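You operate a simulated robot arm through the tools that you are given. There is no shell and no other tool.

Carry out the task below with a simulated robot arm. There is one attempt and no reset: what you move stays moved.

JOB
Stack the small carton that says "62" from the white bench's top on top of the small carton marked "75". Take the green card that says "27" from the top of the purple-edged table and leave it on the top of the shoe rack. Take the jar with a teal lid and put it on top of the small orange pot on the top of the orange-edged table. Fetch the orange bead and set it in the grey clay bowl. Put the white foam pad on top of the cream binder. Put the small grey pot on the top of the green table away on the top of the table by the lockers. Put the plain beige sherd labelled "72" from the top of the orange-edged table on the bed of the sliding tray and the plain beige sherd that says "29" on the grey tile. Put the blue bag on the white blank sheet. Take the foam pad on the top of the grey desk and put it away on the top shelf of the blue rack. Do these in any order. Set down upright: jar with a teal lid, small grey pot, blue bag.
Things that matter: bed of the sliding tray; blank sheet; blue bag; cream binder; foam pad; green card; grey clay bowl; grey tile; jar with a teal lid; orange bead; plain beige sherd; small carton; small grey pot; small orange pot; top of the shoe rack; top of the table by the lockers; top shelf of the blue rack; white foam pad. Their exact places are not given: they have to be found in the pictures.

Only the result counts: the job must be done as asked and must still hold three seconds after the hand-in. Knocking over, shifting, dropping, spilling or breaking anything else fails it. Lids that push on must go on centred and level and be pressed home; caps that screw on are set level and turned clockwise until they are tight. Flat cloth is picked up by pressing the open fingertips on it (5 to 10 N) and closing them slowly along it; thin cloth reads only 2 to 8 mm in the jaws.

ROBOT AND FRAMES
A 6-joint arm with a fingered hand on a trunk, on a base that drives. Base frame: it is fixed to the floor where the robot stands at the start and does not move with it; the origin is under the middle of the robot, x ahead of it, y to its left, z up. Readings come in mm, degrees, newtons and seconds.
With the tool pointing down near the work surface it reaches from about 440 to 940 mm from the robot's upright axis, wherever it stands. Its first joint turns from -166.0 to 166.0 degrees. Places, roughly: bed of the sliding tray [10900, -5900, 800]; blank sheet (21x15x2 cm) [9200, -4100, 700]; blue bag [7500, -3500, 750]; cream binder (22x30x3 cm) [11500, -5300, 800]; foam pad (15x11x5 cm) [3600, 700, 800]; green card [12000, -5250, 750]; grey clay bowl (18x17x7 cm) [11000, -4800, 800]; grey tile (9x9x2 cm) [9200, -3900, 700]; jar with a teal lid (8x8x11 cm) [12200, -5200, 800]; orange bead (4x4x2 cm) [12100, -5100, 800]; plain beige sherd [9750, -4250, 750]; small carton [-1000, -1250, 750]; small grey pot (10x10x12 cm) [11700, -6000, 800]; small orange pot (10x10x12 cm) [10200, -4400, 800]; top of the shoe rack [14400, -5400, 1200]; top of the table by the lockers [13700, -2900, 700]; top shelf of the blue rack [4700, -5200, 1400]; white foam pad (17x17x6 cm) [12000, -5500, 800]. Payload 5 kg.
The TCP is the grasp point between the finger pads, 43 mm short of the fingertips. In the tool frame z runs along the fingers and y along their closing line. Largest opening 144 mm; the body of the gripper starts 50 mm behind the TCP. The gripper is a hand of 5 fingers: y runs from the thumb to the fingers, the wrist lies at [-21, -133, -233] in the tool frame.
Orientation is that of the tool frame in the base frame, as a unit quaternion [x, y, z, w]. With the fingers straight down and the wrist toward the robot, the tool's x, y and z point along [0, 1, 0], [1, 0, 0] and [0, 0, -1] of the base frame.

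CONTROLS
- The arm moves only by the tool jog_arm. Its argument "steps" is text: rows parted by semicolons, each of 6 numbers parted by spaces: the shift along the tool's x, y, z in m, then the turn, a rotation vector about the tool's x, y, z in degrees. In form: x y z rx ry rz; .... A call has 1 to 20 rows; each row shifts and turns the commanded pose from where the row before left it, along the tool's axes as they then stand. A row lasts 0.2 s, in which the tool goes at most 50 mm and 8.6 degrees; a call with a longer step from one row to the next is refused whole. Where a pose cannot be reached the arm comes as near as it can. A force on the tool above 40 N (or 10 N above the force at the start of the call, whichever is more), or a blocked arm, ends the call early, and 0.2 s more pass. In this call time passes only in rows, and 0.2 s behind the last. It gives the time, the measured TCP pose, the force on the tool (base axes), the opening and the grip force at its end, in the units of the frame above (readings bear some noise), with the torque about the TCP (base axes, N m) and any sound that the robot's microphone picked up.
- Cameras (640 x 400 px; columns grow to the right, rows downward): "scene" is now at [28.5, 150.5, 1367.9]; the picture's right is [-0.06, -1.00, 0.00], its down [-0.54, 0.03, -0.84] and it looks along [0.84, -0.05, -0.54] (base axes); focal length 284 px, centre (320, 200). "wrist" rides on the gripper at [86, -109, -168] in the tool frame; the picture's right is [-0.80, 0.28, -0.53], its down [-0.54, -0.73, 0.42] and it looks along [-0.27, 0.63, 0.73] (tool axes); focal length 275 px, centre (320, 200).
- grab_frame(camera): a new picture of that camera. The clock stands still meanwhile.
- lift_body(by): slides the trunk up (or, below 0, down) by that many mm; the arm and the scene camera ride with it, the base frame stays. It gives what a move gives, with no picture.
- steer(legs): drives the robot by 1 to 6 legs, each [ahead, left, turn to the left] in mm, mm and degrees, along the robot's own axes; the way and the turn of a leg run together, so that a leg with both is an arc; at most 1500 mm and 180 degrees a leg. The arm and the cameras ride along, it lands a little off, and it stops where it bumps. It gives what a move gives.
- set_fingers(index, middle, ring, little, thumb_bend, thumb_turn): sets how far each is bent, from 0 (flat) to 1 (curled in); at 0.3 the hand is open as for a grip, at 0.7 the pads meet at the TCP. One left out holds its place. A second passes; each finger stops where it meets its share of the squeeze, and holds until it gets a number again. It is the only way to open and close the hand. It gives what a move gives, with no picture; readings hold the bend of each and the force on index, middle, ring, little, thumb and palm. thumb_turn goes from beside the hand (0) to across from the fingers (1), as for a grip.
- head_to(pan, tilt): turns the head with the scene camera to pan (to the left, within 155 degrees either way) and tilt (down, from -29 to 69), counted from straight ahead of the robot. It gives what a move gives.
- pixel_to_xyz(camera, pixels): for up to 12 pixels [column, row] of the newest picture of that camera ("zoom" is the newest enlarged one), the place [x, y, z] in the base frame of the surface seen there, good to about 3 mm. The clock stands still meanwhile.
- zoom(camera, box): a new picture of the part [left, top, right, bottom] of that camera's present view, enlarged. The clock stands still meanwhile.
- close_job(): hands the job in; it is judged then, once.

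Open the gripper and draw the arm clear of the work before you hand the job in, unless the task says otherwise.

The tools are called after ">>>" by a JSON object that holds its "name" and its "arguments". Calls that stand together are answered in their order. jog_arm: Moves the arm, as the interface text tells. Its arguments: {"type":"object","properties":{"steps":{"type":"string"}},"required":["steps"]} The other tools are called the same way: lift_body (by) slides the trunk up or down; set_fingers (index, middle, ring, little, thumb_bend, thumb_turn) moves the fingers one by one; steer (legs) drives the base; head_to (pan, tilt) turns the head that bears the scene camera; grab_frame (camera) takes a picture; pixel_to_xyz (camera, pixels) gives the place of the surface under pixels of a picture; zoom (camera, box) takes an enlarged picture of a part of a camera's view; close_job () hands the job in.

At the start:

```text
clock: 0.0
position: [515.1, 155.3, 1025.5]
orientation: [0.706, 0.708, 0.0, 0.0]
ft_force: [-0.7, 0.5, 0.4]
torque: [0.02, 0.04, -0.01]
grip_width: 143.7
grasp_force: 0.2
shape: jaw
bend: [0.3, 0.3, 0.3, 0.3, 0.3, 0.98]
finger forces: [0.0, 0.0, 0.0, 0.1, 0.1, 0.0]
trunk travel left (down, up): [-275.0, 315.0]
robot x, y, heading: [-0.1, 1.8, 0.1]
head pan, tilt: [-3.5, 32.8]
```

scene: 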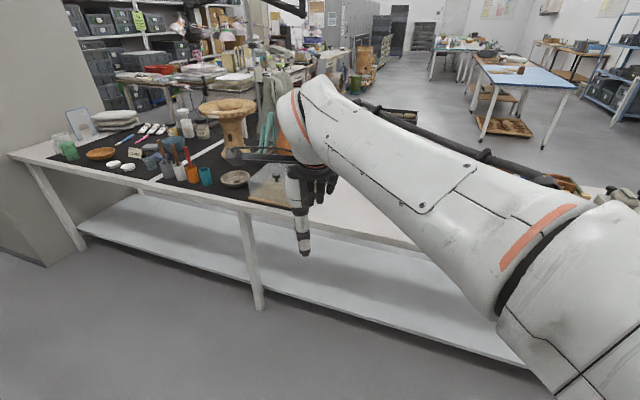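
wrist: 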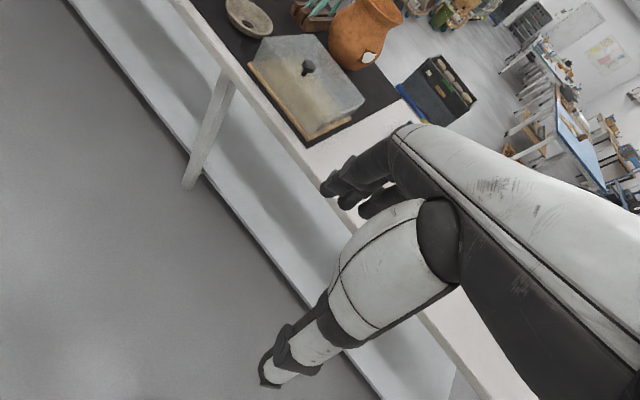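

I start by surveying the room: the first picture shows a bench in front; I pan the head round to see the rest.

>>> {"name": "head_to", "arguments": {"pan": -60, "tilt": 15}}

>>> {"name": "grab_frame", "arguments": {"camera": "scene"}}

>>> {"name": "head_to", "arguments": {"pan": -130, "tilt": 15}}

>>> {"name": "grab_frame", "arguments": {"camera": "scene"}}

>>> {"name": "head_to", "arguments": {"pan": 60, "tilt": 15}}

>>> {"name": "grab_frame", "arguments": {"camera": "scene"}}

>>> {"name": "head_to", "arguments": {"pan": 130, "tilt": 15}}

>>> {"name": "grab_frame", "arguments": {"camera": "scene"}}

>>> {"name": "head_to", "arguments": {"pan": -10, "tilt": 10}}

>>> {"name": "grab_frame", "arguments": {"camera": "scene"}}

```text
clock: 1.3
position: [514.8, 154.8, 1026.7]
orientation: [0.707, 0.708, 0.0, -0.001]
ft_force: [0.4, 0.3, 0.0]
torque: [-0.01, 0.01, -0.02]
grip_width: 143.7
grasp_force: 0.0
shape: jaw
bend: [0.3, 0.3, 0.3, 0.3, 0.3, 0.98]
finger forces: [0.0, 0.0, 0.0, 0.0, 0.1, 0.0]
trunk travel left (down, up): [-275.0, 315.0]
robot x, y, heading: [0.4, 2.6, -0.2]
head pan, tilt: [-60.0, 15.0]
```

```text
taken
```

scene: 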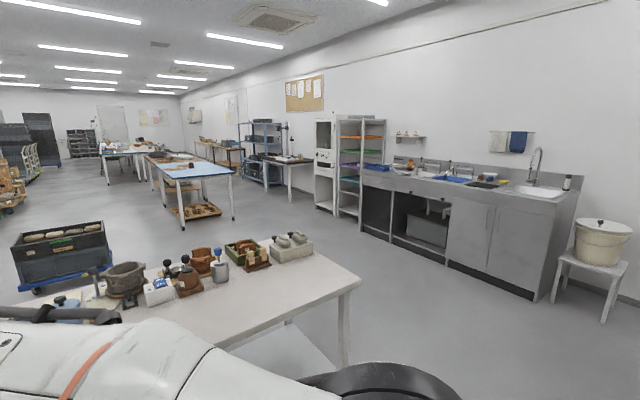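

```text
clock: 2.7
position: [515.4, 154.5, 1026.4]
orientation: [0.707, 0.707, 0.0, 0.0]
ft_force: [-0.1, 0.6, -0.6]
torque: [0.02, -0.02, 0.0]
grip_width: 143.8
grasp_force: 0.0
shape: jaw
bend: [0.3, 0.3, 0.3, 0.3, 0.3, 0.98]
finger forces: [0.0, 0.0, 0.1, 0.0, 0.1, 0.1]
trunk travel left (down, up): [-275.0, 315.0]
robot x, y, heading: [1.3, -3.0, 0.3]
head pan, tilt: [-130.0, 15.0]
```

```text
taken
```

scene: 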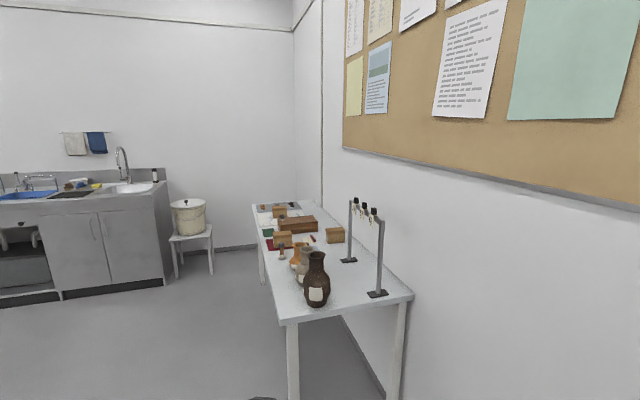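

```text
clock: 5.5
position: [515.6, 154.2, 1026.6]
orientation: [0.708, 0.706, 0.001, 0.0]
ft_force: [0.1, 0.1, -0.1]
torque: [-0.04, 0.0, 0.02]
grip_width: 143.7
grasp_force: 0.0
shape: jaw
bend: [0.3, 0.3, 0.3, 0.3, 0.3, 0.98]
finger forces: [0.0, 0.1, 0.1, 0.0, 0.0, 0.0]
trunk travel left (down, up): [-275.0, 315.0]
robot x, y, heading: [4.7, 2.1, -0.3]
head pan, tilt: [60.0, 15.0]
```

```text
taken
```

scene: 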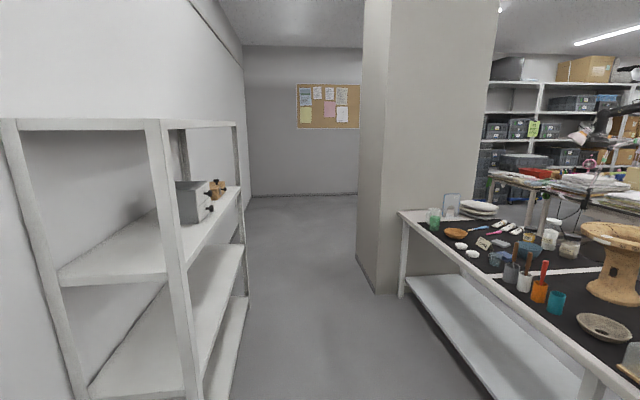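

```text
clock: 6.9
position: [516.1, 154.1, 1025.5]
orientation: [0.707, 0.707, 0.001, 0.0]
ft_force: [1.0, -0.1, -0.4]
torque: [0.01, 0.02, 0.01]
grip_width: 143.7
grasp_force: 0.1
shape: jaw
bend: [0.3, 0.3, 0.3, 0.3, 0.3, 0.98]
finger forces: [0.0, 0.1, 0.0, 0.0, 0.1, 0.1]
trunk travel left (down, up): [-275.0, 315.0]
robot x, y, heading: [2.1, 0.7, -0.1]
head pan, tilt: [130.0, 15.0]
```

```text
taken
```

scene: 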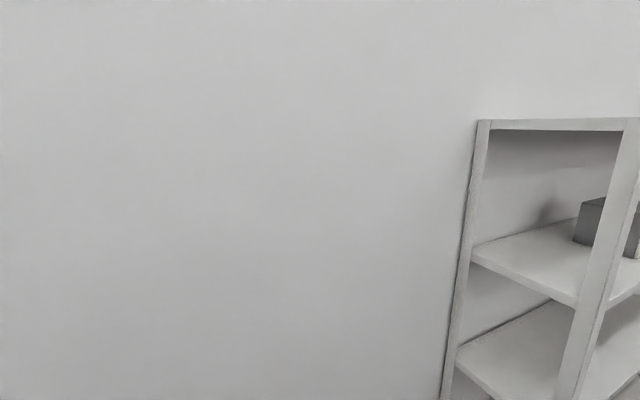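

```text
clock: 9.1
position: [515.6, 154.8, 1028.2]
orientation: [0.707, 0.707, 0.0, 0.0]
ft_force: [-0.5, 0.2, 0.9]
torque: [-0.02, -0.01, 0.04]
grip_width: 143.6
grasp_force: 0.1
shape: jaw
bend: [0.3, 0.3, 0.3, 0.3, 0.3, 0.98]
finger forces: [0.0, 0.0, 0.0, 0.1, 0.0, 0.0]
trunk travel left (down, up): [-275.0, 315.0]
robot x, y, heading: [0.5, 0.7, 0.3]
head pan, tilt: [-10.0, 10.0]
```

```text
taken
```

scene: 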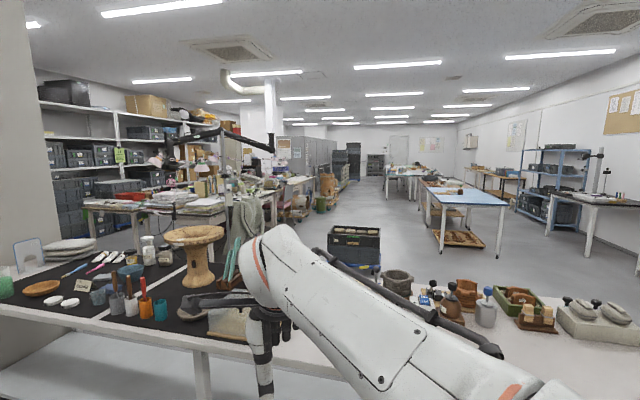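

The white bench with the cartons is behind right at pan about -130. I zoom on it there and measure the surfaces.

>>> {"name": "head_to", "arguments": {"pan": -130, "tilt": 20}}

>>> {"name": "zoom", "arguments": {"camera": "scene", "box": [220, 130, 440, 300]}}

>>> {"name": "grab_frame", "arguments": {"camera": "scene"}}

>>> {"name": "pixel_to_xyz", "arguments": {"camera": "scene", "pixels": [[270, 175], [330, 250], [300, 280], [400, 265], [345, 235], [375, 268], [300, 200], [290, 370], [200, 250], [220, 340]]}}

```text
clock: 11.1
position: [515.7, 155.0, 1026.7]
orientation: [0.707, 0.707, -0.001, 0.0]
ft_force: [0.2, -0.6, -1.0]
torque: [-0.01, -0.01, -0.02]
grip_width: 143.5
grasp_force: 0.0
shape: jaw
bend: [0.3, 0.3, 0.3, 0.3, 0.3, 0.98]
finger forces: [0.0, 0.0, 0.0, 0.1, 0.0, 0.0]
trunk travel left (down, up): [-275.0, 315.0]
robot x, y, heading: [-3.0, -2.7, -0.0]
head pan, tilt: [-130.0, 20.0]
```

```text
2.35 times, centred on (330, 215) of scene
```

zoom: 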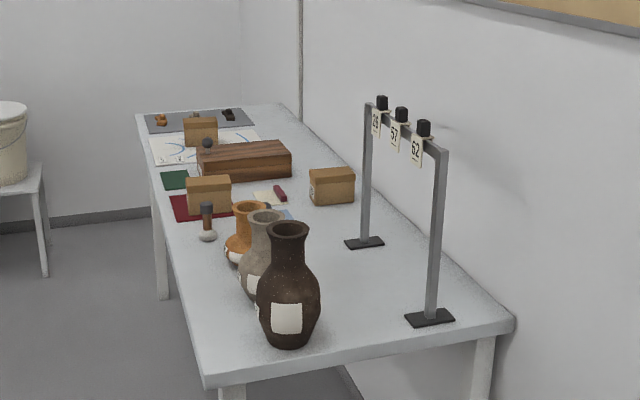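

```text
taken
```

scene: 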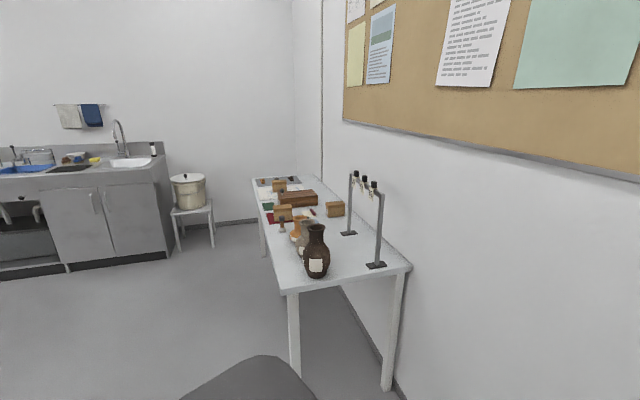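

```text
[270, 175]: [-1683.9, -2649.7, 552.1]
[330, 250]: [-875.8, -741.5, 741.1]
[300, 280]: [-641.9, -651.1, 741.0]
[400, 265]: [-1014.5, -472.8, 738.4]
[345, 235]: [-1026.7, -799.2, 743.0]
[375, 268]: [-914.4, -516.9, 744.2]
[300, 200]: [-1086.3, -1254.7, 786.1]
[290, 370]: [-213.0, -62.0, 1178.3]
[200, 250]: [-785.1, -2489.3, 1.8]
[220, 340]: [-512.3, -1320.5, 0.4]
```

I measure the front bench's near edge and the floor beside it before driving.

>>> {"name": "head_to", "arguments": {"pan": -70, "tilt": 30}}

>>> {"name": "grab_frame", "arguments": {"camera": "scene"}}

>>> {"name": "pixel_to_xyz", "arguments": {"camera": "scene", "pixels": [[400, 228], [330, 170], [250, 250], [470, 200], [300, 300], [550, 250], [420, 150], [220, 210]]}}

```text
clock: 12.4
position: [514.6, 154.0, 1026.3]
orientation: [0.707, 0.707, 0.001, 0.001]
ft_force: [-0.9, 0.5, 0.4]
torque: [-0.01, -0.01, 0.01]
grip_width: 143.7
grasp_force: 0.1
shape: jaw
bend: [0.3, 0.3, 0.3, 0.3, 0.3, 0.98]
finger forces: [0.1, 0.0, 0.0, 0.0, 0.0, 0.0]
trunk travel left (down, up): [-275.0, 315.0]
robot x, y, heading: [3.3, -1.6, -0.1]
head pan, tilt: [-70.0, 30.0]
```

```text
taken
```

scene: 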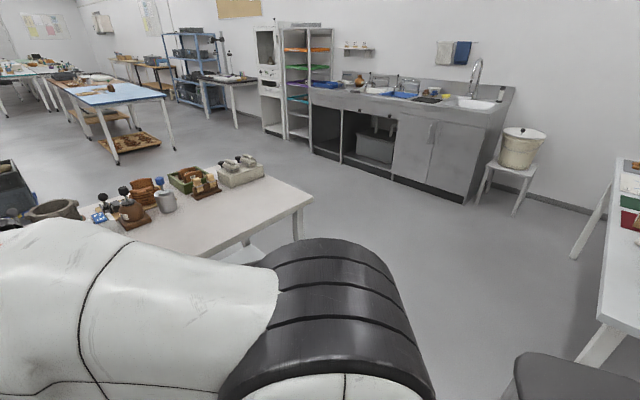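

```text
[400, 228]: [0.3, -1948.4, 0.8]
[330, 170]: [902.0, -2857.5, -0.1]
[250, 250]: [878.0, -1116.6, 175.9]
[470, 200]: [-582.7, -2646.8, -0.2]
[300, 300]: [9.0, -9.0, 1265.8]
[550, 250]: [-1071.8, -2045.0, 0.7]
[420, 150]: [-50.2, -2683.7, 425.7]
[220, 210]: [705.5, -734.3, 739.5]
```

I query the near edge and corner of the front bench.

>>> {"name": "pixel_to_xyz", "arguments": {"camera": "scene", "pixels": [[309, 198], [250, 228], [200, 252], [264, 178], [306, 225], [605, 320], [625, 330], [590, 355], [525, 360], [638, 320]]}}

```text
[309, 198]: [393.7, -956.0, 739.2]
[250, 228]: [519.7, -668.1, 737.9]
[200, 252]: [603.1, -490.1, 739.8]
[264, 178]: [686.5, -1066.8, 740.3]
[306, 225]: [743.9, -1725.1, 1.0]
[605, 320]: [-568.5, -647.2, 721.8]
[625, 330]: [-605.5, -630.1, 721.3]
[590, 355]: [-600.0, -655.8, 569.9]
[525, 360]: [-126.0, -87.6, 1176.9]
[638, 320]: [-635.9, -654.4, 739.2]
```

I look back at the white bench and measure cartons, the table's front edge, and zoom for labels.

>>> {"name": "head_to", "arguments": {"pan": -125, "tilt": 20}}

>>> {"name": "zoom", "arguments": {"camera": "scene", "box": [280, 160, 408, 240]}}

>>> {"name": "grab_frame", "arguments": {"camera": "scene"}}

```text
clock: 13.7
position: [515.0, 153.5, 1026.4]
orientation: [0.707, 0.707, 0.001, 0.0]
ft_force: [-0.1, 0.3, 0.1]
torque: [0.05, -0.02, -0.03]
grip_width: 143.6
grasp_force: 0.1
shape: jaw
bend: [0.3, 0.3, 0.3, 0.3, 0.3, 0.98]
finger forces: [0.0, 0.0, 0.0, 0.1, 0.1, 0.0]
trunk travel left (down, up): [-275.0, 315.0]
robot x, y, heading: [4.4, 0.4, 0.3]
head pan, tilt: [-125.0, 20.0]
```

```text
5.00 times, centred on (344, 200) of scene
```

zoom: 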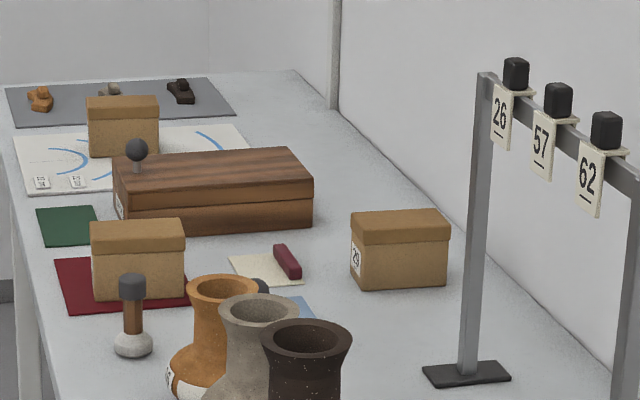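

```text
taken
```

scene: 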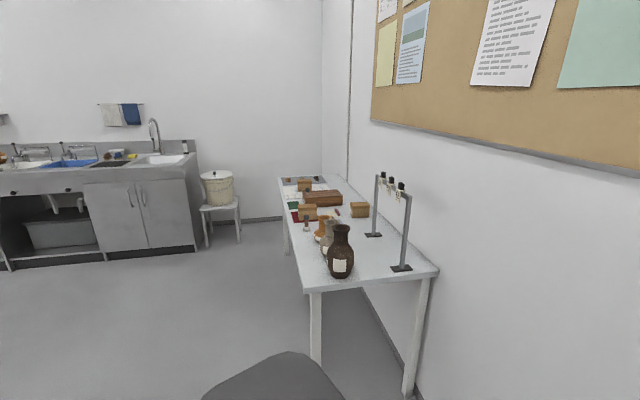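

The right carton is marked "20"; the two on the red cloth and the map must be "62"/"75". I measure points with the zoom picture.

>>> {"name": "pixel_to_xyz", "arguments": {"camera": "zoom", "pixels": [[137, 235], [135, 270], [122, 105], [122, 140], [398, 225], [400, 270], [62, 380], [15, 120], [20, 200], [215, 160], [300, 75]]}}

```text
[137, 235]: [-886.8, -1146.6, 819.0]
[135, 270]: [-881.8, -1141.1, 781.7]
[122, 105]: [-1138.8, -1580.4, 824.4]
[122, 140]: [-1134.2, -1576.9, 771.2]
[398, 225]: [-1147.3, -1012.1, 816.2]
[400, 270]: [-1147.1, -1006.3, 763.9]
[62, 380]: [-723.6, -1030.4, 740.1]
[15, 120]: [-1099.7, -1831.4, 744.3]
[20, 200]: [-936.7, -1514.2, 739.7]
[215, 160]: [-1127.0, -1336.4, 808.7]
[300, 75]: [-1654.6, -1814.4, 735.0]
```

Both benches are turned about -23° from my axes; I will raise the trunk so the arm clears everything, then drive down the corridor between the benches.

>>> {"name": "lift_body", "arguments": {"by": 250}}

>>> {"name": "steer", "arguments": {"legs": [[220, -96, 0], [-400, -917, 0], [-260, -596, 0]]}}

```text
clock: 16.2
position: [515.8, 153.6, 1275.9]
orientation: [0.707, 0.707, 0.0, -0.001]
ft_force: [0.5, -0.4, -0.4]
torque: [-0.01, 0.02, -0.06]
grip_width: 143.7
grasp_force: 0.1
shape: jaw
bend: [0.3, 0.3, 0.3, 0.3, 0.3, 0.98]
finger forces: [0.1, 0.1, 0.0, 0.1, 0.1, 0.1]
trunk travel left (down, up): [-525.0, 65.0]
robot x, y, heading: [2.6, -1.5, 0.0]
head pan, tilt: [-125.0, 20.0]
```

```text
clock: 25.9
position: [97.2, -1428.2, 1276.0]
orientation: [0.7, 0.714, 0.0, 0.0]
ft_force: [-0.9, -0.1, 0.2]
torque: [-0.01, 0.0, 0.02]
grip_width: 143.9
grasp_force: 0.1
shape: jaw
bend: [0.3, 0.3, 0.3, 0.3, 0.3, 0.98]
finger forces: [0.1, 0.1, 0.0, 0.1, 0.0, 0.1]
trunk travel left (down, up): [-525.0, 65.0]
robot x, y, heading: [-417.1, -1590.7, 1.0]
head pan, tilt: [-125.0, 20.0]
```

The drive went cleanly; now I turn in place to face the white bench.

>>> {"name": "steer", "arguments": {"legs": [[0, 0, 155.5]]}}

>>> {"name": "head_to", "arguments": {"pan": 0, "tilt": 50}}

>>> {"name": "grab_frame", "arguments": {"camera": "scene"}}

>>> {"name": "grab_frame", "arguments": {"camera": "wrist"}}

```text
clock: 32.6
position: [-946.4, -1501.9, 1276.9]
orientation: [-0.528, 0.849, 0.0, 0.0]
ft_force: [0.3, -0.7, -0.3]
torque: [-0.02, 0.0, 0.01]
grip_width: 143.9
grasp_force: 0.0
shape: jaw
bend: [0.3, 0.3, 0.3, 0.3, 0.3, 0.98]
finger forces: [0.0, 0.0, 0.0, 0.0, 0.0, 0.0]
trunk travel left (down, up): [-525.0, 65.0]
robot x, y, heading: [-416.3, -1593.8, 153.5]
head pan, tilt: [-125.0, 20.0]
```

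```text
clock: 34.6
position: [-946.0, -1504.0, 1277.5]
orientation: [-0.527, 0.85, 0.0, 0.001]
ft_force: [1.1, 0.2, -0.8]
torque: [0.01, 0.03, 0.04]
grip_width: 143.7
grasp_force: 0.0
shape: jaw
bend: [0.3, 0.3, 0.3, 0.3, 0.3, 0.98]
finger forces: [0.0, 0.0, 0.1, 0.0, 0.1, 0.0]
trunk travel left (down, up): [-525.0, 65.0]
robot x, y, heading: [-417.5, -1590.8, 153.6]
head pan, tilt: [0.0, 50.0]
```

```text
taken
```

scene: 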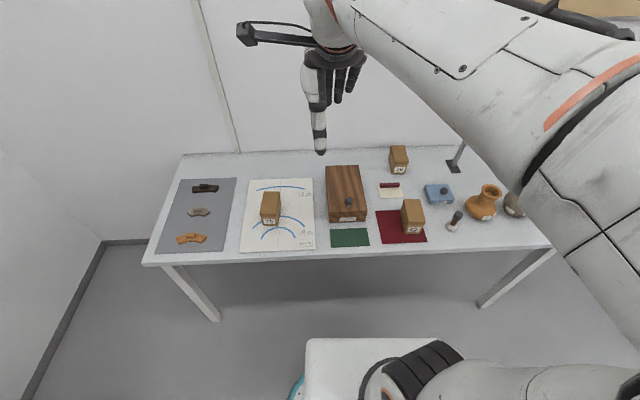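

```text
taken
```

wrist: 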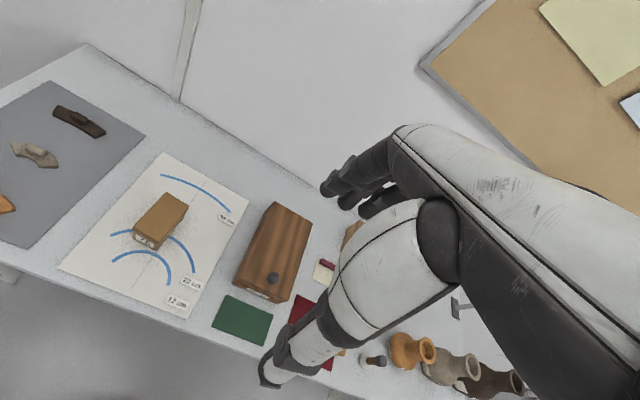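

I zoom on each carton's label.

>>> {"name": "zoom", "arguments": {"camera": "scene", "box": [240, 180, 304, 240]}}

>>> {"name": "zoom", "arguments": {"camera": "scene", "box": [380, 190, 444, 240]}}

>>> {"name": "pixel_to_xyz", "arguments": {"camera": "scene", "pixels": [[271, 203], [269, 220], [280, 220], [412, 208], [413, 225], [398, 155], [261, 215], [265, 194], [281, 195], [279, 212], [402, 224], [422, 222]]}}

```text
6.67 times, centred on (272, 210) of scene
```

zoom: 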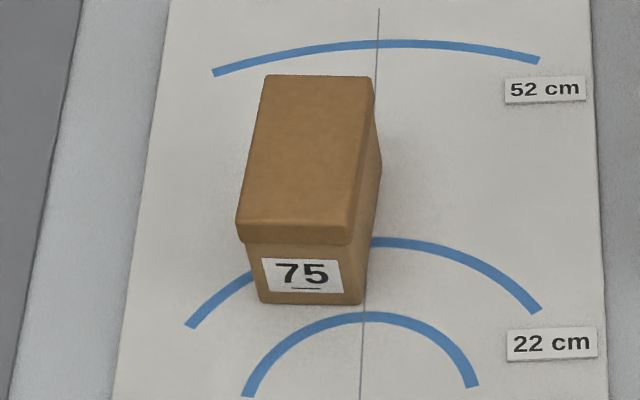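

```text
8.00 times, centred on (412, 215) of scene
```

zoom: 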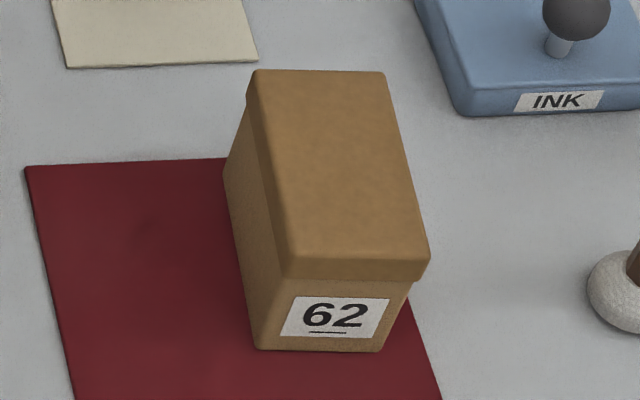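

```text
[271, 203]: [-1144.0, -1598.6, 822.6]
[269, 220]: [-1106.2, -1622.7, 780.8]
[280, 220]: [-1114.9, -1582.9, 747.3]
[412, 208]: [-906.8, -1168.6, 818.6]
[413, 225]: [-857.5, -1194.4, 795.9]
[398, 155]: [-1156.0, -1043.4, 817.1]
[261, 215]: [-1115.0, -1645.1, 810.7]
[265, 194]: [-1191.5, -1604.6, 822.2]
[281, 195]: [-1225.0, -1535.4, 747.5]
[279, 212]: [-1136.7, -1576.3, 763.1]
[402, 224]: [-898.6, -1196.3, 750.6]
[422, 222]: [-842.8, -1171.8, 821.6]
```

Labels are read: "62" is the carton on the red cloth and "75" the one on the map. I get the corners of 62's top from this zoom.

>>> {"name": "pixel_to_xyz", "arguments": {"camera": "zoom", "pixels": [[264, 80], [376, 80], [418, 254], [292, 256], [340, 170], [345, 320], [270, 330], [240, 200], [100, 300]]}}

>>> {"name": "zoom", "arguments": {"camera": "scene", "box": [240, 180, 304, 240]}}

>>> {"name": "pixel_to_xyz", "arguments": {"camera": "zoom", "pixels": [[275, 85], [365, 85], [345, 222], [245, 220], [300, 150], [300, 275], [370, 200], [450, 200]]}}

```text
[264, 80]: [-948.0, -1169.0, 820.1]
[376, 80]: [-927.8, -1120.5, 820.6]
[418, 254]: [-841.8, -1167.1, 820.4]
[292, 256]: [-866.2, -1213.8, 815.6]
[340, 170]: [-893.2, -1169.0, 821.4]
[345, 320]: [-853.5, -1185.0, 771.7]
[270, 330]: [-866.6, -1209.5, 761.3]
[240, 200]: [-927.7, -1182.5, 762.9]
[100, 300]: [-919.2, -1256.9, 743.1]
```

```text
6.67 times, centred on (272, 210) of scene
```

zoom: 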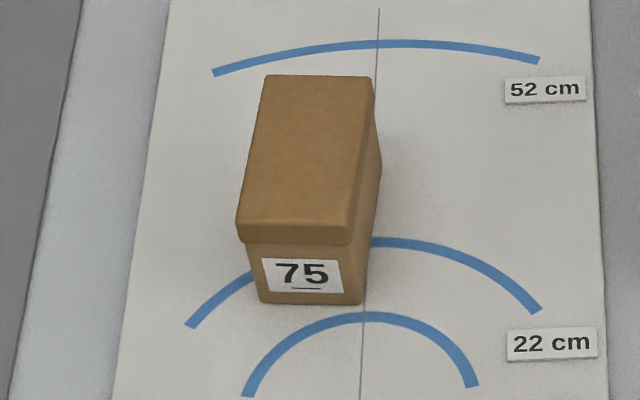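

```text
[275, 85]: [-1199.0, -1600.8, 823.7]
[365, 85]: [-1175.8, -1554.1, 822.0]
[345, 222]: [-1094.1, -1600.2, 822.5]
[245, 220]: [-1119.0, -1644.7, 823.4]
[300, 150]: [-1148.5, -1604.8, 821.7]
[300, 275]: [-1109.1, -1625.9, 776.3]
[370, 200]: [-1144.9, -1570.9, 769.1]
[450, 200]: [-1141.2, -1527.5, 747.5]
```

Both cartons share one orientation (long axis about -28.5°, 105 × 60 mm). I bring the open hand over "62" at height, closing along its long axis.

>>> {"name": "jog_arm", "arguments": {"steps": "-0.0403 0.0129 0 0 0 0;-0.0403 0.0129 0 0 0 0;-0.0403 0.0129 0 0 0 0;-0.0403 0.0129 0 0 0 0;-0.0403 0.0129 0 0 0 0;-0.0403 0.0129 0 0 0 0;-0.0403 0.0129 0 0 0 0;-0.0403 0.0129 0 0 0 2.4"}}

>>> {"name": "lift_body", "arguments": {"by": -250}}

>>> {"name": "grab_frame", "arguments": {"camera": "scene"}}

>>> {"name": "grab_frame", "arguments": {"camera": "wrist"}}

```text
clock: 36.4
position: [-898.5, -1167.7, 1273.4]
orientation: [-0.511, 0.86, 0.0, 0.0]
ft_force: [-0.1, -0.7, -0.8]
torque: [0.0, -0.02, 0.0]
grip_width: 143.6
grasp_force: 0.0
shape: jaw
bend: [0.3, 0.3, 0.3, 0.3, 0.3, 0.98]
finger forces: [0.1, 0.0, 0.0, 0.0, 0.0, 0.0]
trunk travel left (down, up): [-525.0, 65.0]
robot x, y, heading: [-413.8, -1593.0, 153.8]
head pan, tilt: [0.0, 50.0]
```

```text
clock: 39.0
position: [-899.1, -1167.7, 1024.9]
orientation: [-0.51, 0.86, 0.0, 0.0]
ft_force: [0.3, -0.1, 0.4]
torque: [0.03, -0.01, -0.01]
grip_width: 143.9
grasp_force: 0.1
shape: jaw
bend: [0.3, 0.3, 0.3, 0.3, 0.3, 0.98]
finger forces: [0.0, 0.0, 0.0, 0.0, 0.0, 0.0]
trunk travel left (down, up): [-275.0, 315.0]
robot x, y, heading: [-416.5, -1590.9, 154.1]
head pan, tilt: [0.0, 50.0]
```

```text
taken
```

scene: 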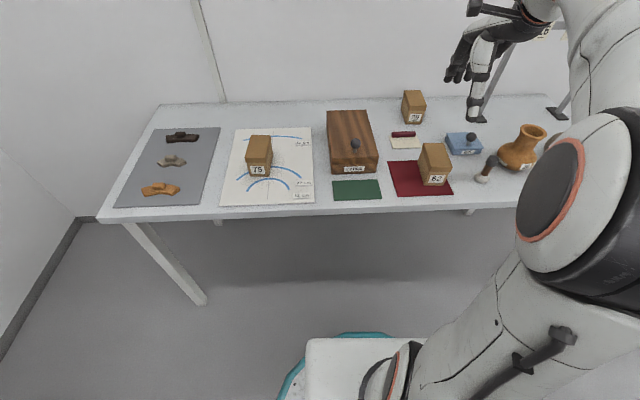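

```text
taken
```

wrist: 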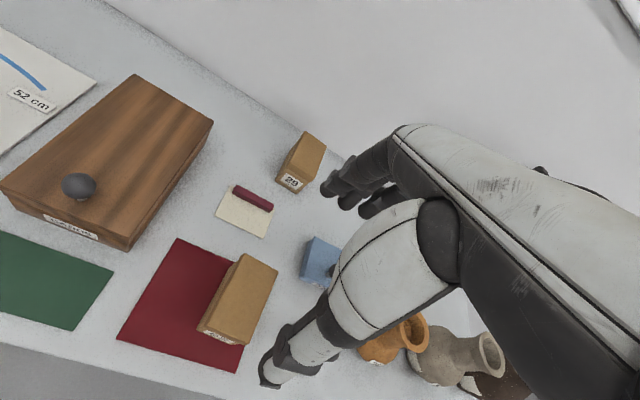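

The hand hovers over carton 62. I check clearance to the ink pad, brush and vase.

>>> {"name": "zoom", "arguments": {"camera": "scene", "box": [380, 110, 540, 210]}}

>>> {"name": "pixel_to_xyz", "arguments": {"camera": "zoom", "pixels": [[270, 105], [270, 175], [320, 95], [290, 170], [395, 285], [440, 210], [430, 230], [160, 145], [210, 180], [275, 170]]}}

```text
4.00 times, centred on (460, 160) of scene
```

zoom: 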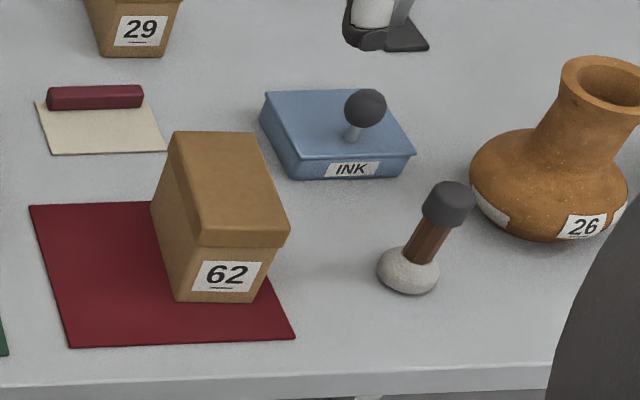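

```text
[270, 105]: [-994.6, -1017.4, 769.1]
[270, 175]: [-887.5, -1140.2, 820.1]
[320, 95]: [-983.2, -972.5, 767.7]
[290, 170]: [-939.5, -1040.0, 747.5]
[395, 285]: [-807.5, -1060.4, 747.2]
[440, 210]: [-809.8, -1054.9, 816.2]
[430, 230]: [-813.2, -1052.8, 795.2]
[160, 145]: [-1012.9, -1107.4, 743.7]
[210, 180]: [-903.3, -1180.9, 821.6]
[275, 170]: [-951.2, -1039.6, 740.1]
```

Clearances are ample (ink pad 84 mm sideways, brush 138 mm). I lower the hand most of the way and check.

>>> {"name": "jog_arm", "arguments": {"steps": "0 -0.0015 0.04 0 0 0;0 -0.0015 0.04 0 0 0;0 0 0.04 0 0 0;0 0 0.03 0 0 0;0 0 0.015 0 0 0"}}

>>> {"name": "grab_frame", "arguments": {"camera": "wrist"}}

>>> {"name": "zoom", "arguments": {"camera": "scene", "box": [360, 60, 560, 210]}}

```text
clock: 40.2
position: [-894.8, -1168.9, 859.2]
orientation: [-0.51, 0.86, 0.0, 0.0]
ft_force: [-0.2, 0.2, 0.5]
torque: [0.02, -0.02, -0.02]
grip_width: 144.0
grasp_force: 0.0
shape: jaw
bend: [0.3, 0.3, 0.3, 0.3, 0.3, 0.98]
finger forces: [0.0, 0.0, 0.0, 0.1, 0.0, 0.0]
trunk travel left (down, up): [-275.0, 315.0]
robot x, y, heading: [-417.7, -1593.1, 154.0]
head pan, tilt: [0.0, 50.0]
```

```text
taken
```

wrist: 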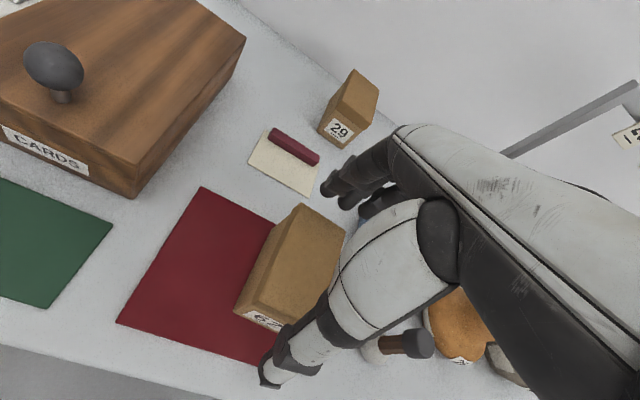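

```text
2.67 times, centred on (460, 135) of scene
```

zoom: 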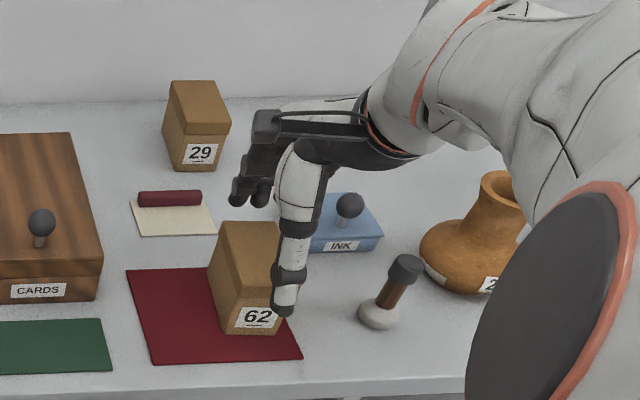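

I check where the thumb and fingertips are by pixel measurement.

>>> {"name": "pixel_to_xyz", "arguments": {"camera": "zoom", "pixels": [[283, 310], [290, 275], [235, 205], [262, 200], [282, 205], [258, 318], [245, 225]]}}

```text
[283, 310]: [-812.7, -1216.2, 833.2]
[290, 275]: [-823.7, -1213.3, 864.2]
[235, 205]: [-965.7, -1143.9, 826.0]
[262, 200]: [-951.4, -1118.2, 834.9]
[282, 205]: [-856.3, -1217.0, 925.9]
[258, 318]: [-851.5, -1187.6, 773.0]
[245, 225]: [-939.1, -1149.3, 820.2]
```

Thumb and fingers straddle the carton along its long axis. I descend the last 62 mm and close gently.

>>> {"name": "jog_arm", "arguments": {"steps": "0 0 0.025 0 0 0;0 0 0.025 0 0 0;0 0 0.012 0 0 0"}}

>>> {"name": "set_fingers", "arguments": {"index": 0.42, "middle": 0.42, "ring": 0.42, "little": 0.42, "thumb_bend": 0.42}}

```text
clock: 41.0
position: [-896.0, -1169.5, 799.3]
orientation: [-0.51, 0.86, 0.0, -0.001]
ft_force: [-1.4, -0.2, 3.0]
torque: [0.05, 0.13, 0.01]
grip_width: 144.2
grasp_force: 0.1
shape: jaw
bend: [0.3, 0.3, 0.3, 0.3, 0.3, 0.98]
finger forces: [2.9, 0.1, 0.0, 0.1, 0.0, 0.1]
trunk travel left (down, up): [-275.0, 315.0]
robot x, y, heading: [-415.4, -1595.8, 153.8]
head pan, tilt: [0.0, 50.0]
```

```text
clock: 42.0
position: [-896.8, -1169.3, 800.1]
orientation: [-0.51, 0.86, 0.0, -0.001]
ft_force: [-4.5, 4.0, 9.9]
torque: [0.08, 0.39, -0.08]
grip_width: 124.5
grasp_force: 13.9
shape: fingers
bend: [0.35, 0.42, 0.42, 0.42, 0.39, 0.97]
finger forces: [17.9, 0.1, 0.1, 0.0, 10.1, 0.0]
trunk travel left (down, up): [-275.0, 315.0]
robot x, y, heading: [-422.1, -1594.0, 153.8]
head pan, tilt: [0.0, 50.0]
```

The index met something early with an upward force; I look before doing anything else.

>>> {"name": "grab_frame", "arguments": {"camera": "wrist"}}

>>> {"name": "zoom", "arguments": {"camera": "scene", "box": [380, 80, 540, 210]}}

```text
taken
```

wrist: 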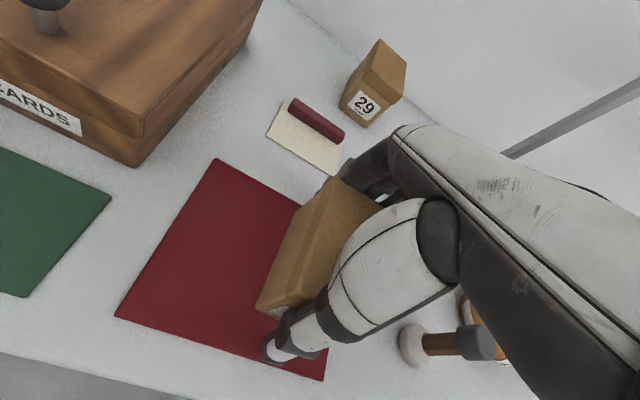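

```text
3.08 times, centred on (460, 145) of scene
```

zoom: 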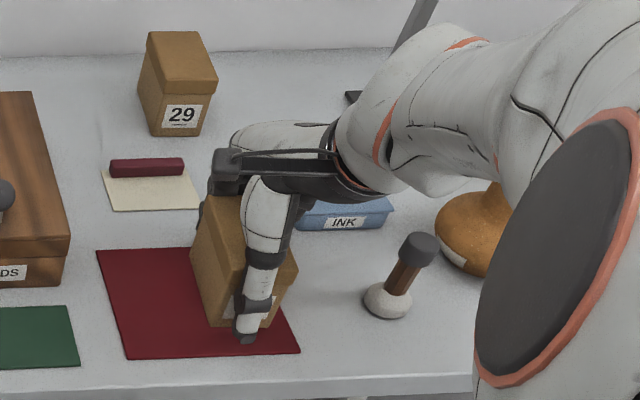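

I zoom the wrist view to see the index contact.

>>> {"name": "zoom", "arguments": {"camera": "wrist", "box": [240, 120, 440, 380]}}

>>> {"name": "pixel_to_xyz", "arguments": {"camera": "wrist", "pixels": [[340, 180], [375, 200], [262, 303], [280, 310], [320, 240], [355, 165], [370, 185], [270, 350], [292, 318]]}}

```text
1.54 times, centred on (340, 250) of wrist
```

zoom: 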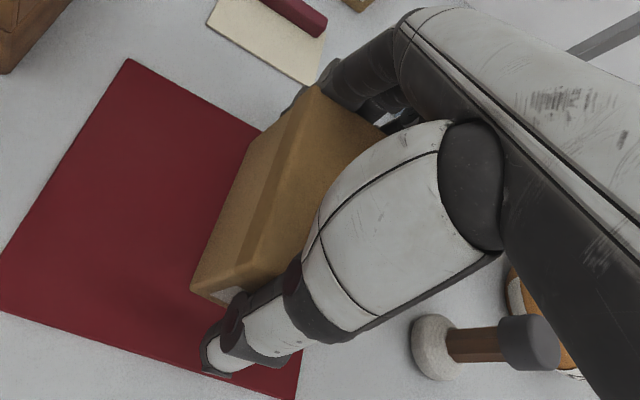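

```text
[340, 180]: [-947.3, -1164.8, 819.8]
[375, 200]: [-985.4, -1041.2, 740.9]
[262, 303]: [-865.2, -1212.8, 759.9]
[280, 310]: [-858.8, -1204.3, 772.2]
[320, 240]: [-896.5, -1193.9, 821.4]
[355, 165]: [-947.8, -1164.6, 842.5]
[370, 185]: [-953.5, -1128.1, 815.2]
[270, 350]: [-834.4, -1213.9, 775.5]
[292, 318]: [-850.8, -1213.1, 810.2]
```

The index's upper part rests on the carton's top edge: the grip is too deep. I reopen, rise 17 mm and close again.

>>> {"name": "set_fingers", "arguments": {"index": 0.3, "middle": 0.3, "ring": 0.3, "little": 0.3, "thumb_bend": 0.3}}

>>> {"name": "jog_arm", "arguments": {"steps": "0 0 -0.017 0 0 0"}}

>>> {"name": "set_fingers", "arguments": {"index": 0.4, "middle": 0.4, "ring": 0.4, "little": 0.4, "thumb_bend": 0.4}}

```text
clock: 43.0
position: [-895.0, -1169.4, 798.1]
orientation: [-0.51, 0.86, 0.0, 0.0]
ft_force: [0.5, 0.2, 0.2]
torque: [-0.02, -0.02, -0.01]
grip_width: 149.4
grasp_force: 0.4
shape: fingers
bend: [0.3, 0.3, 0.3, 0.3, 0.3, 0.97]
finger forces: [0.2, 0.1, 0.1, 0.1, 0.0, 0.1]
trunk travel left (down, up): [-275.0, 315.0]
robot x, y, heading: [-413.6, -1595.1, 153.6]
head pan, tilt: [0.0, 50.0]
```

```text
clock: 43.4
position: [-896.4, -1170.1, 815.9]
orientation: [-0.51, 0.86, 0.0, 0.0]
ft_force: [-0.1, 0.6, -0.3]
torque: [0.0, -0.02, 0.01]
grip_width: 149.3
grasp_force: 0.0
shape: fingers
bend: [0.3, 0.3, 0.3, 0.3, 0.3, 0.97]
finger forces: [0.0, 0.0, 0.1, 0.0, 0.0, 0.0]
trunk travel left (down, up): [-275.0, 315.0]
robot x, y, heading: [-414.2, -1592.5, 153.5]
head pan, tilt: [0.0, 50.0]
```

```text
clock: 44.4
position: [-895.9, -1170.4, 816.6]
orientation: [-0.51, 0.86, 0.0, 0.0]
ft_force: [-0.4, 0.2, 0.2]
torque: [0.02, 0.0, 0.01]
grip_width: 118.9
grasp_force: 1.8
shape: fingers
bend: [0.39, 0.4, 0.4, 0.4, 0.39, 0.97]
finger forces: [2.7, 0.0, 0.0, 0.0, 1.8, 0.0]
trunk travel left (down, up): [-275.0, 315.0]
robot x, y, heading: [-420.5, -1593.4, 153.6]
head pan, tilt: [0.0, 50.0]
```

Contact is now light and balanced with no lift. I tighten the grip.

>>> {"name": "set_fingers", "arguments": {"index": 0.45, "middle": 0.5, "ring": 0.5, "little": 0.5, "thumb_bend": 0.46}}

>>> {"name": "grab_frame", "arguments": {"camera": "wrist"}}

>>> {"name": "grab_frame", "arguments": {"camera": "scene"}}

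```text
clock: 45.4
position: [-895.5, -1169.2, 817.1]
orientation: [-0.51, 0.86, 0.0, 0.0]
ft_force: [-1.2, 0.0, 2.5]
torque: [0.19, 0.31, 0.04]
grip_width: 113.8
grasp_force: 14.7
shape: fingers
bend: [0.41, 0.45, 0.5, 0.5, 0.41, 0.97]
finger forces: [8.0, 7.5, 0.0, 0.1, 13.2, 0.0]
trunk travel left (down, up): [-275.0, 315.0]
robot x, y, heading: [-417.6, -1593.3, 153.5]
head pan, tilt: [0.0, 50.0]
```

```text
taken
```

wrist: 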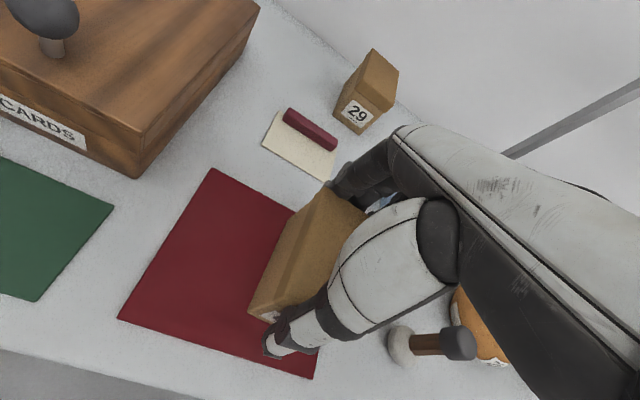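

```text
taken
```

scene: 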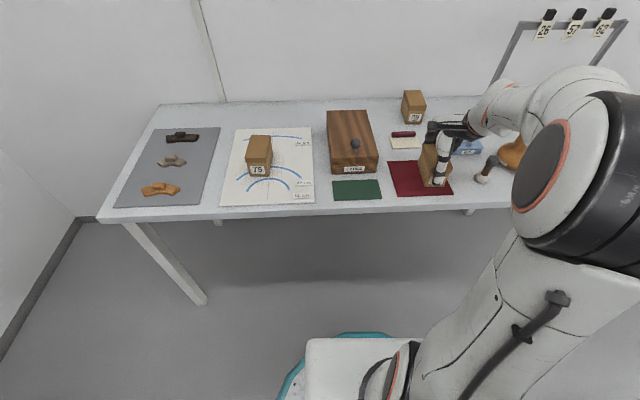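

Index, middle and thumb hold the carton with about 14 N. I lift slowly and check it comes along level.

>>> {"name": "jog_arm", "arguments": {"steps": "0 0 -0.01 0 0 0;0 0 -0.02 0 0 0;0 0 -0.03 0 0 0;0 0 -0.04 0 0 0"}}

>>> {"name": "grab_frame", "arguments": {"camera": "scene"}}

>>> {"name": "zoom", "arguments": {"camera": "scene", "box": [380, 60, 540, 210]}}

>>> {"name": "grab_frame", "arguments": {"camera": "wrist"}}

```text
clock: 46.4
position: [-896.1, -1167.3, 916.7]
orientation: [-0.51, 0.86, -0.002, 0.0]
ft_force: [-0.2, 0.2, -3.7]
torque: [-0.02, 0.02, -0.02]
grip_width: 113.6
grasp_force: 14.2
shape: fingers
bend: [0.41, 0.46, 0.5, 0.5, 0.41, 0.97]
finger forces: [6.9, 6.6, 0.0, 0.0, 14.0, 0.0]
trunk travel left (down, up): [-275.0, 315.0]
robot x, y, heading: [-413.4, -1595.2, 153.5]
head pan, tilt: [0.0, 50.0]
```

```text
taken
```

scene: 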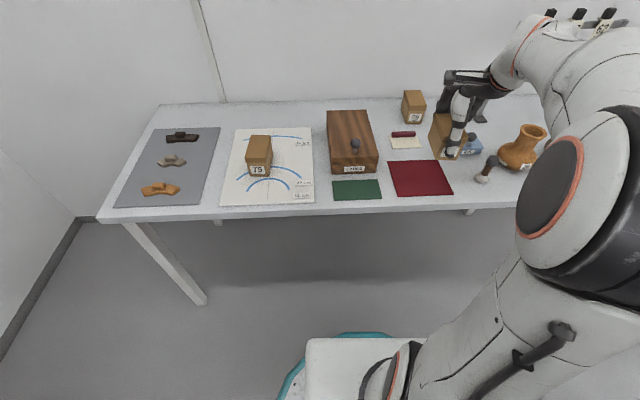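

```text
2.67 times, centred on (460, 135) of scene
```

zoom: 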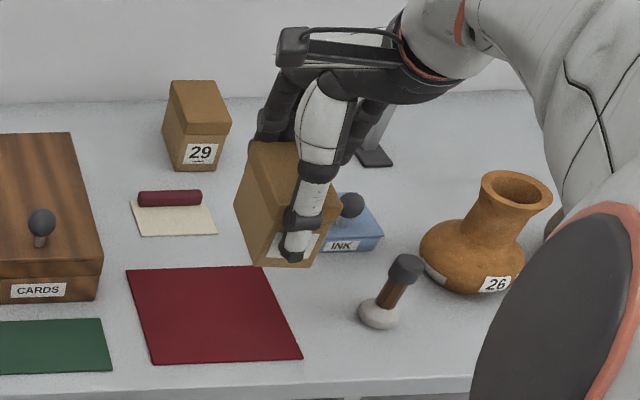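

```text
taken
```

wrist: 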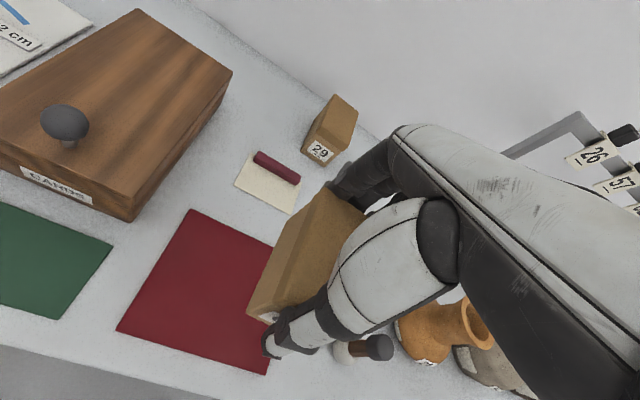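

The carton is held (3.7 N). I measure its top corners to see its tilt and offset relative to the tool.

>>> {"name": "zoom", "arguments": {"camera": "wrist", "box": [230, 170, 390, 350]}}

>>> {"name": "pixel_to_xyz", "arguments": {"camera": "wrist", "pixels": [[322, 190], [300, 240], [262, 296], [320, 200], [345, 205], [290, 260], [250, 312], [305, 215], [280, 260]]}}

>>> {"name": "pixel_to_xyz", "arguments": {"camera": "scene", "pixels": [[441, 120], [452, 116], [438, 140], [446, 152], [442, 130]]}}

```text
2.22 times, centred on (310, 260) of wrist
```

zoom: 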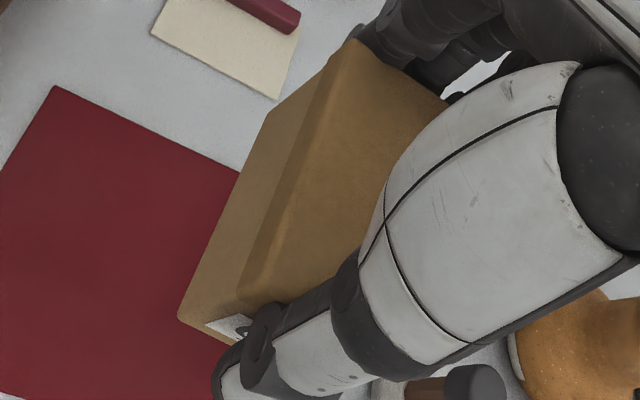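

```text
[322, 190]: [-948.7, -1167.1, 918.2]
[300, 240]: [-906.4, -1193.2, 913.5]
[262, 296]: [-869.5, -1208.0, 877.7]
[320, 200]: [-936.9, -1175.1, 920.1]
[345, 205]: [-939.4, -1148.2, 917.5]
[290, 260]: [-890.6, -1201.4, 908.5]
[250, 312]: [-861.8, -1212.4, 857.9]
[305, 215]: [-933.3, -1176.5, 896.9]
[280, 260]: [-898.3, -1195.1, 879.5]
```

```text
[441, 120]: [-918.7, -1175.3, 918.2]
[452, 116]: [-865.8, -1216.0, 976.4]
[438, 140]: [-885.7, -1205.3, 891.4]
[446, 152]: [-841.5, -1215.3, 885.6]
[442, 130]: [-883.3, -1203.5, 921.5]
```

The carton is level and centred on the TCP. I rise 60 mm and carry it 500 mm along tool x to over carton "75".

>>> {"name": "jog_arm", "arguments": {"steps": "0 0 -0.03 0 0 0;0 0 -0.03 0 0 0;0.0417 0.0011 0 0 0 0;0.0417 0.0011 0 0 0 0;0.0417 0.0011 0 0 0 0;0.0417 0.0011 0 0 0 0;0.0417 0.0011 0 0 0 0;0.0417 0.0011 0 0 0 0;0.0417 0.0011 0 0 0 0;0.0417 0.0011 0 0 0 0;0.0417 0.0011 0 0 0 0;0.0417 0.0011 0 0 0 0;0.0417 0.0011 0 0 0 0;0.0413 0.0008 0 0 0 0"}}

>>> {"name": "grab_frame", "arguments": {"camera": "scene"}}

>>> {"name": "grab_frame", "arguments": {"camera": "wrist"}}

```text
clock: 49.4
position: [-1149.0, -1602.0, 976.3]
orientation: [-0.51, 0.86, -0.001, 0.001]
ft_force: [0.4, 0.9, -1.7]
torque: [-0.09, -0.01, 0.02]
grip_width: 113.5
grasp_force: 13.4
shape: fingers
bend: [0.41, 0.46, 0.5, 0.5, 0.41, 0.97]
finger forces: [6.7, 6.3, 0.0, 0.0, 13.5, 0.1]
trunk travel left (down, up): [-275.0, 315.0]
robot x, y, heading: [-417.1, -1591.3, 153.5]
head pan, tilt: [0.0, 50.0]
```

```text
taken
```

scene: 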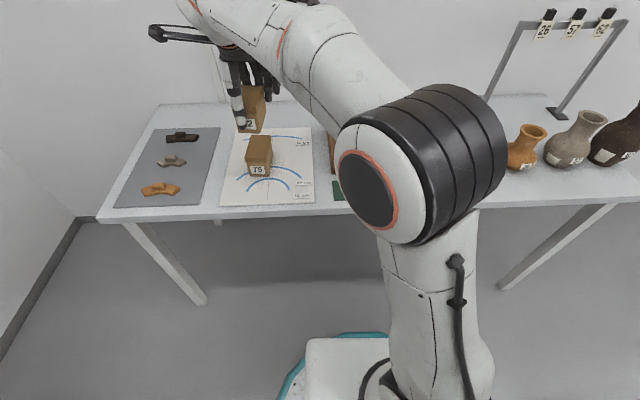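

```text
taken
```

wrist: 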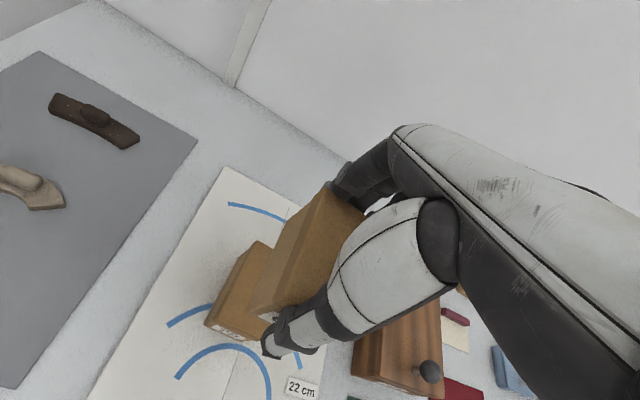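

The carton is above "75". I remeasure both cartons for alignment before lowering.

>>> {"name": "zoom", "arguments": {"camera": "scene", "box": [220, 75, 300, 195]}}

>>> {"name": "pixel_to_xyz", "arguments": {"camera": "zoom", "pixels": [[320, 210], [395, 210], [315, 280], [400, 278], [360, 245]]}}

>>> {"name": "pixel_to_xyz", "arguments": {"camera": "wrist", "pixels": [[324, 188], [300, 240], [270, 280], [258, 245], [232, 290], [240, 272], [250, 310], [262, 318], [210, 322]]}}

```text
3.33 times, centred on (260, 135) of scene
```

zoom: 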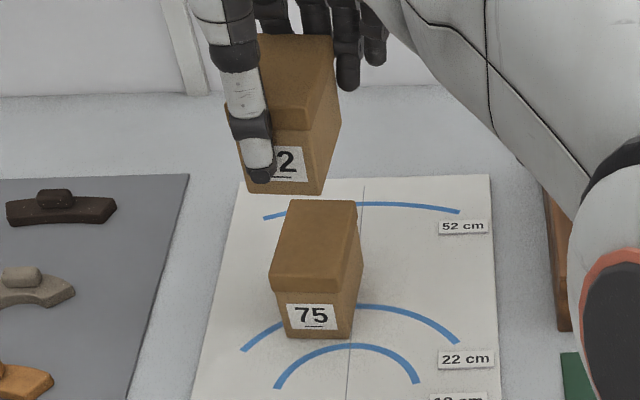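

```text
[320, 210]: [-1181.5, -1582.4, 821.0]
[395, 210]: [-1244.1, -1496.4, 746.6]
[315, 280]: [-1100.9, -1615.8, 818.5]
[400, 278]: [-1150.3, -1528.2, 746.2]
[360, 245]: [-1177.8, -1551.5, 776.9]
```

```text
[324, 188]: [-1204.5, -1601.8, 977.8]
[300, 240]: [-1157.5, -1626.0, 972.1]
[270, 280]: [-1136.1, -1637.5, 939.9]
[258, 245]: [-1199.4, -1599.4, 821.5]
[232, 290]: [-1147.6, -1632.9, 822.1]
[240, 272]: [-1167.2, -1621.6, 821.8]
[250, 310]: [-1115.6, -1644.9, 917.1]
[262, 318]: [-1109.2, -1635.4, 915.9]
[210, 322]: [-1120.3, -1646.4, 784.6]
```

Alignment is within about 4 mm. I lower 72 mm, then creep down until contact.

>>> {"name": "jog_arm", "arguments": {"steps": "0 0 0.03 0 0 0;0 0 0.025 0 0 0;0 0 0.015 0 0 0;0 0 0.004 0 0 0"}}

>>> {"name": "zoom", "arguments": {"camera": "scene", "box": [220, 75, 300, 195]}}

```text
clock: 50.4
position: [-1147.1, -1601.3, 899.0]
orientation: [-0.511, 0.86, 0.0, 0.0]
ft_force: [-0.1, -0.4, -2.3]
torque: [0.01, 0.0, 0.02]
grip_width: 113.1
grasp_force: 12.8
shape: fingers
bend: [0.41, 0.46, 0.5, 0.5, 0.41, 0.97]
finger forces: [6.8, 6.2, 0.0, 0.0, 13.4, 0.1]
trunk travel left (down, up): [-275.0, 315.0]
robot x, y, heading: [-415.0, -1593.5, 153.6]
head pan, tilt: [0.0, 50.0]
```

```text
3.33 times, centred on (260, 135) of scene
```

zoom: 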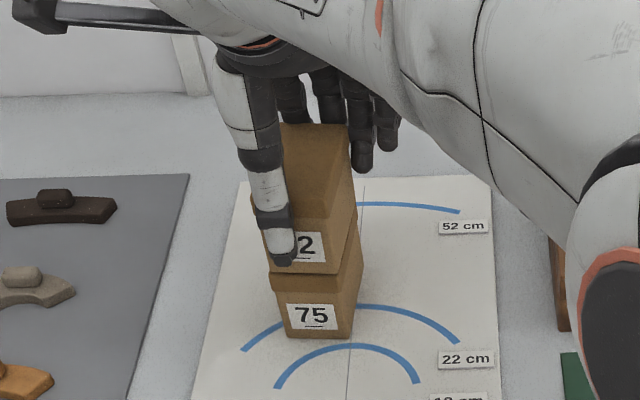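

Nearly touching. I creep down in 1 mm steps.

>>> {"name": "jog_arm", "arguments": {"steps": "0 0 0.001 0 0 0;0 0 0.001 0 0 0;0 0 0.001 0 0 0"}}

```text
clock: 51.2
position: [-1148.4, -1600.6, 897.5]
orientation: [-0.511, 0.86, 0.0, 0.0]
ft_force: [-0.1, -0.3, -2.0]
torque: [-0.01, -0.01, 0.0]
grip_width: 113.4
grasp_force: 12.8
shape: fingers
bend: [0.41, 0.46, 0.5, 0.5, 0.41, 0.97]
finger forces: [6.7, 6.2, 0.0, 0.0, 13.4, 0.0]
trunk travel left (down, up): [-275.0, 315.0]
robot x, y, heading: [-415.3, -1594.5, 153.7]
head pan, tilt: [0.0, 50.0]
```

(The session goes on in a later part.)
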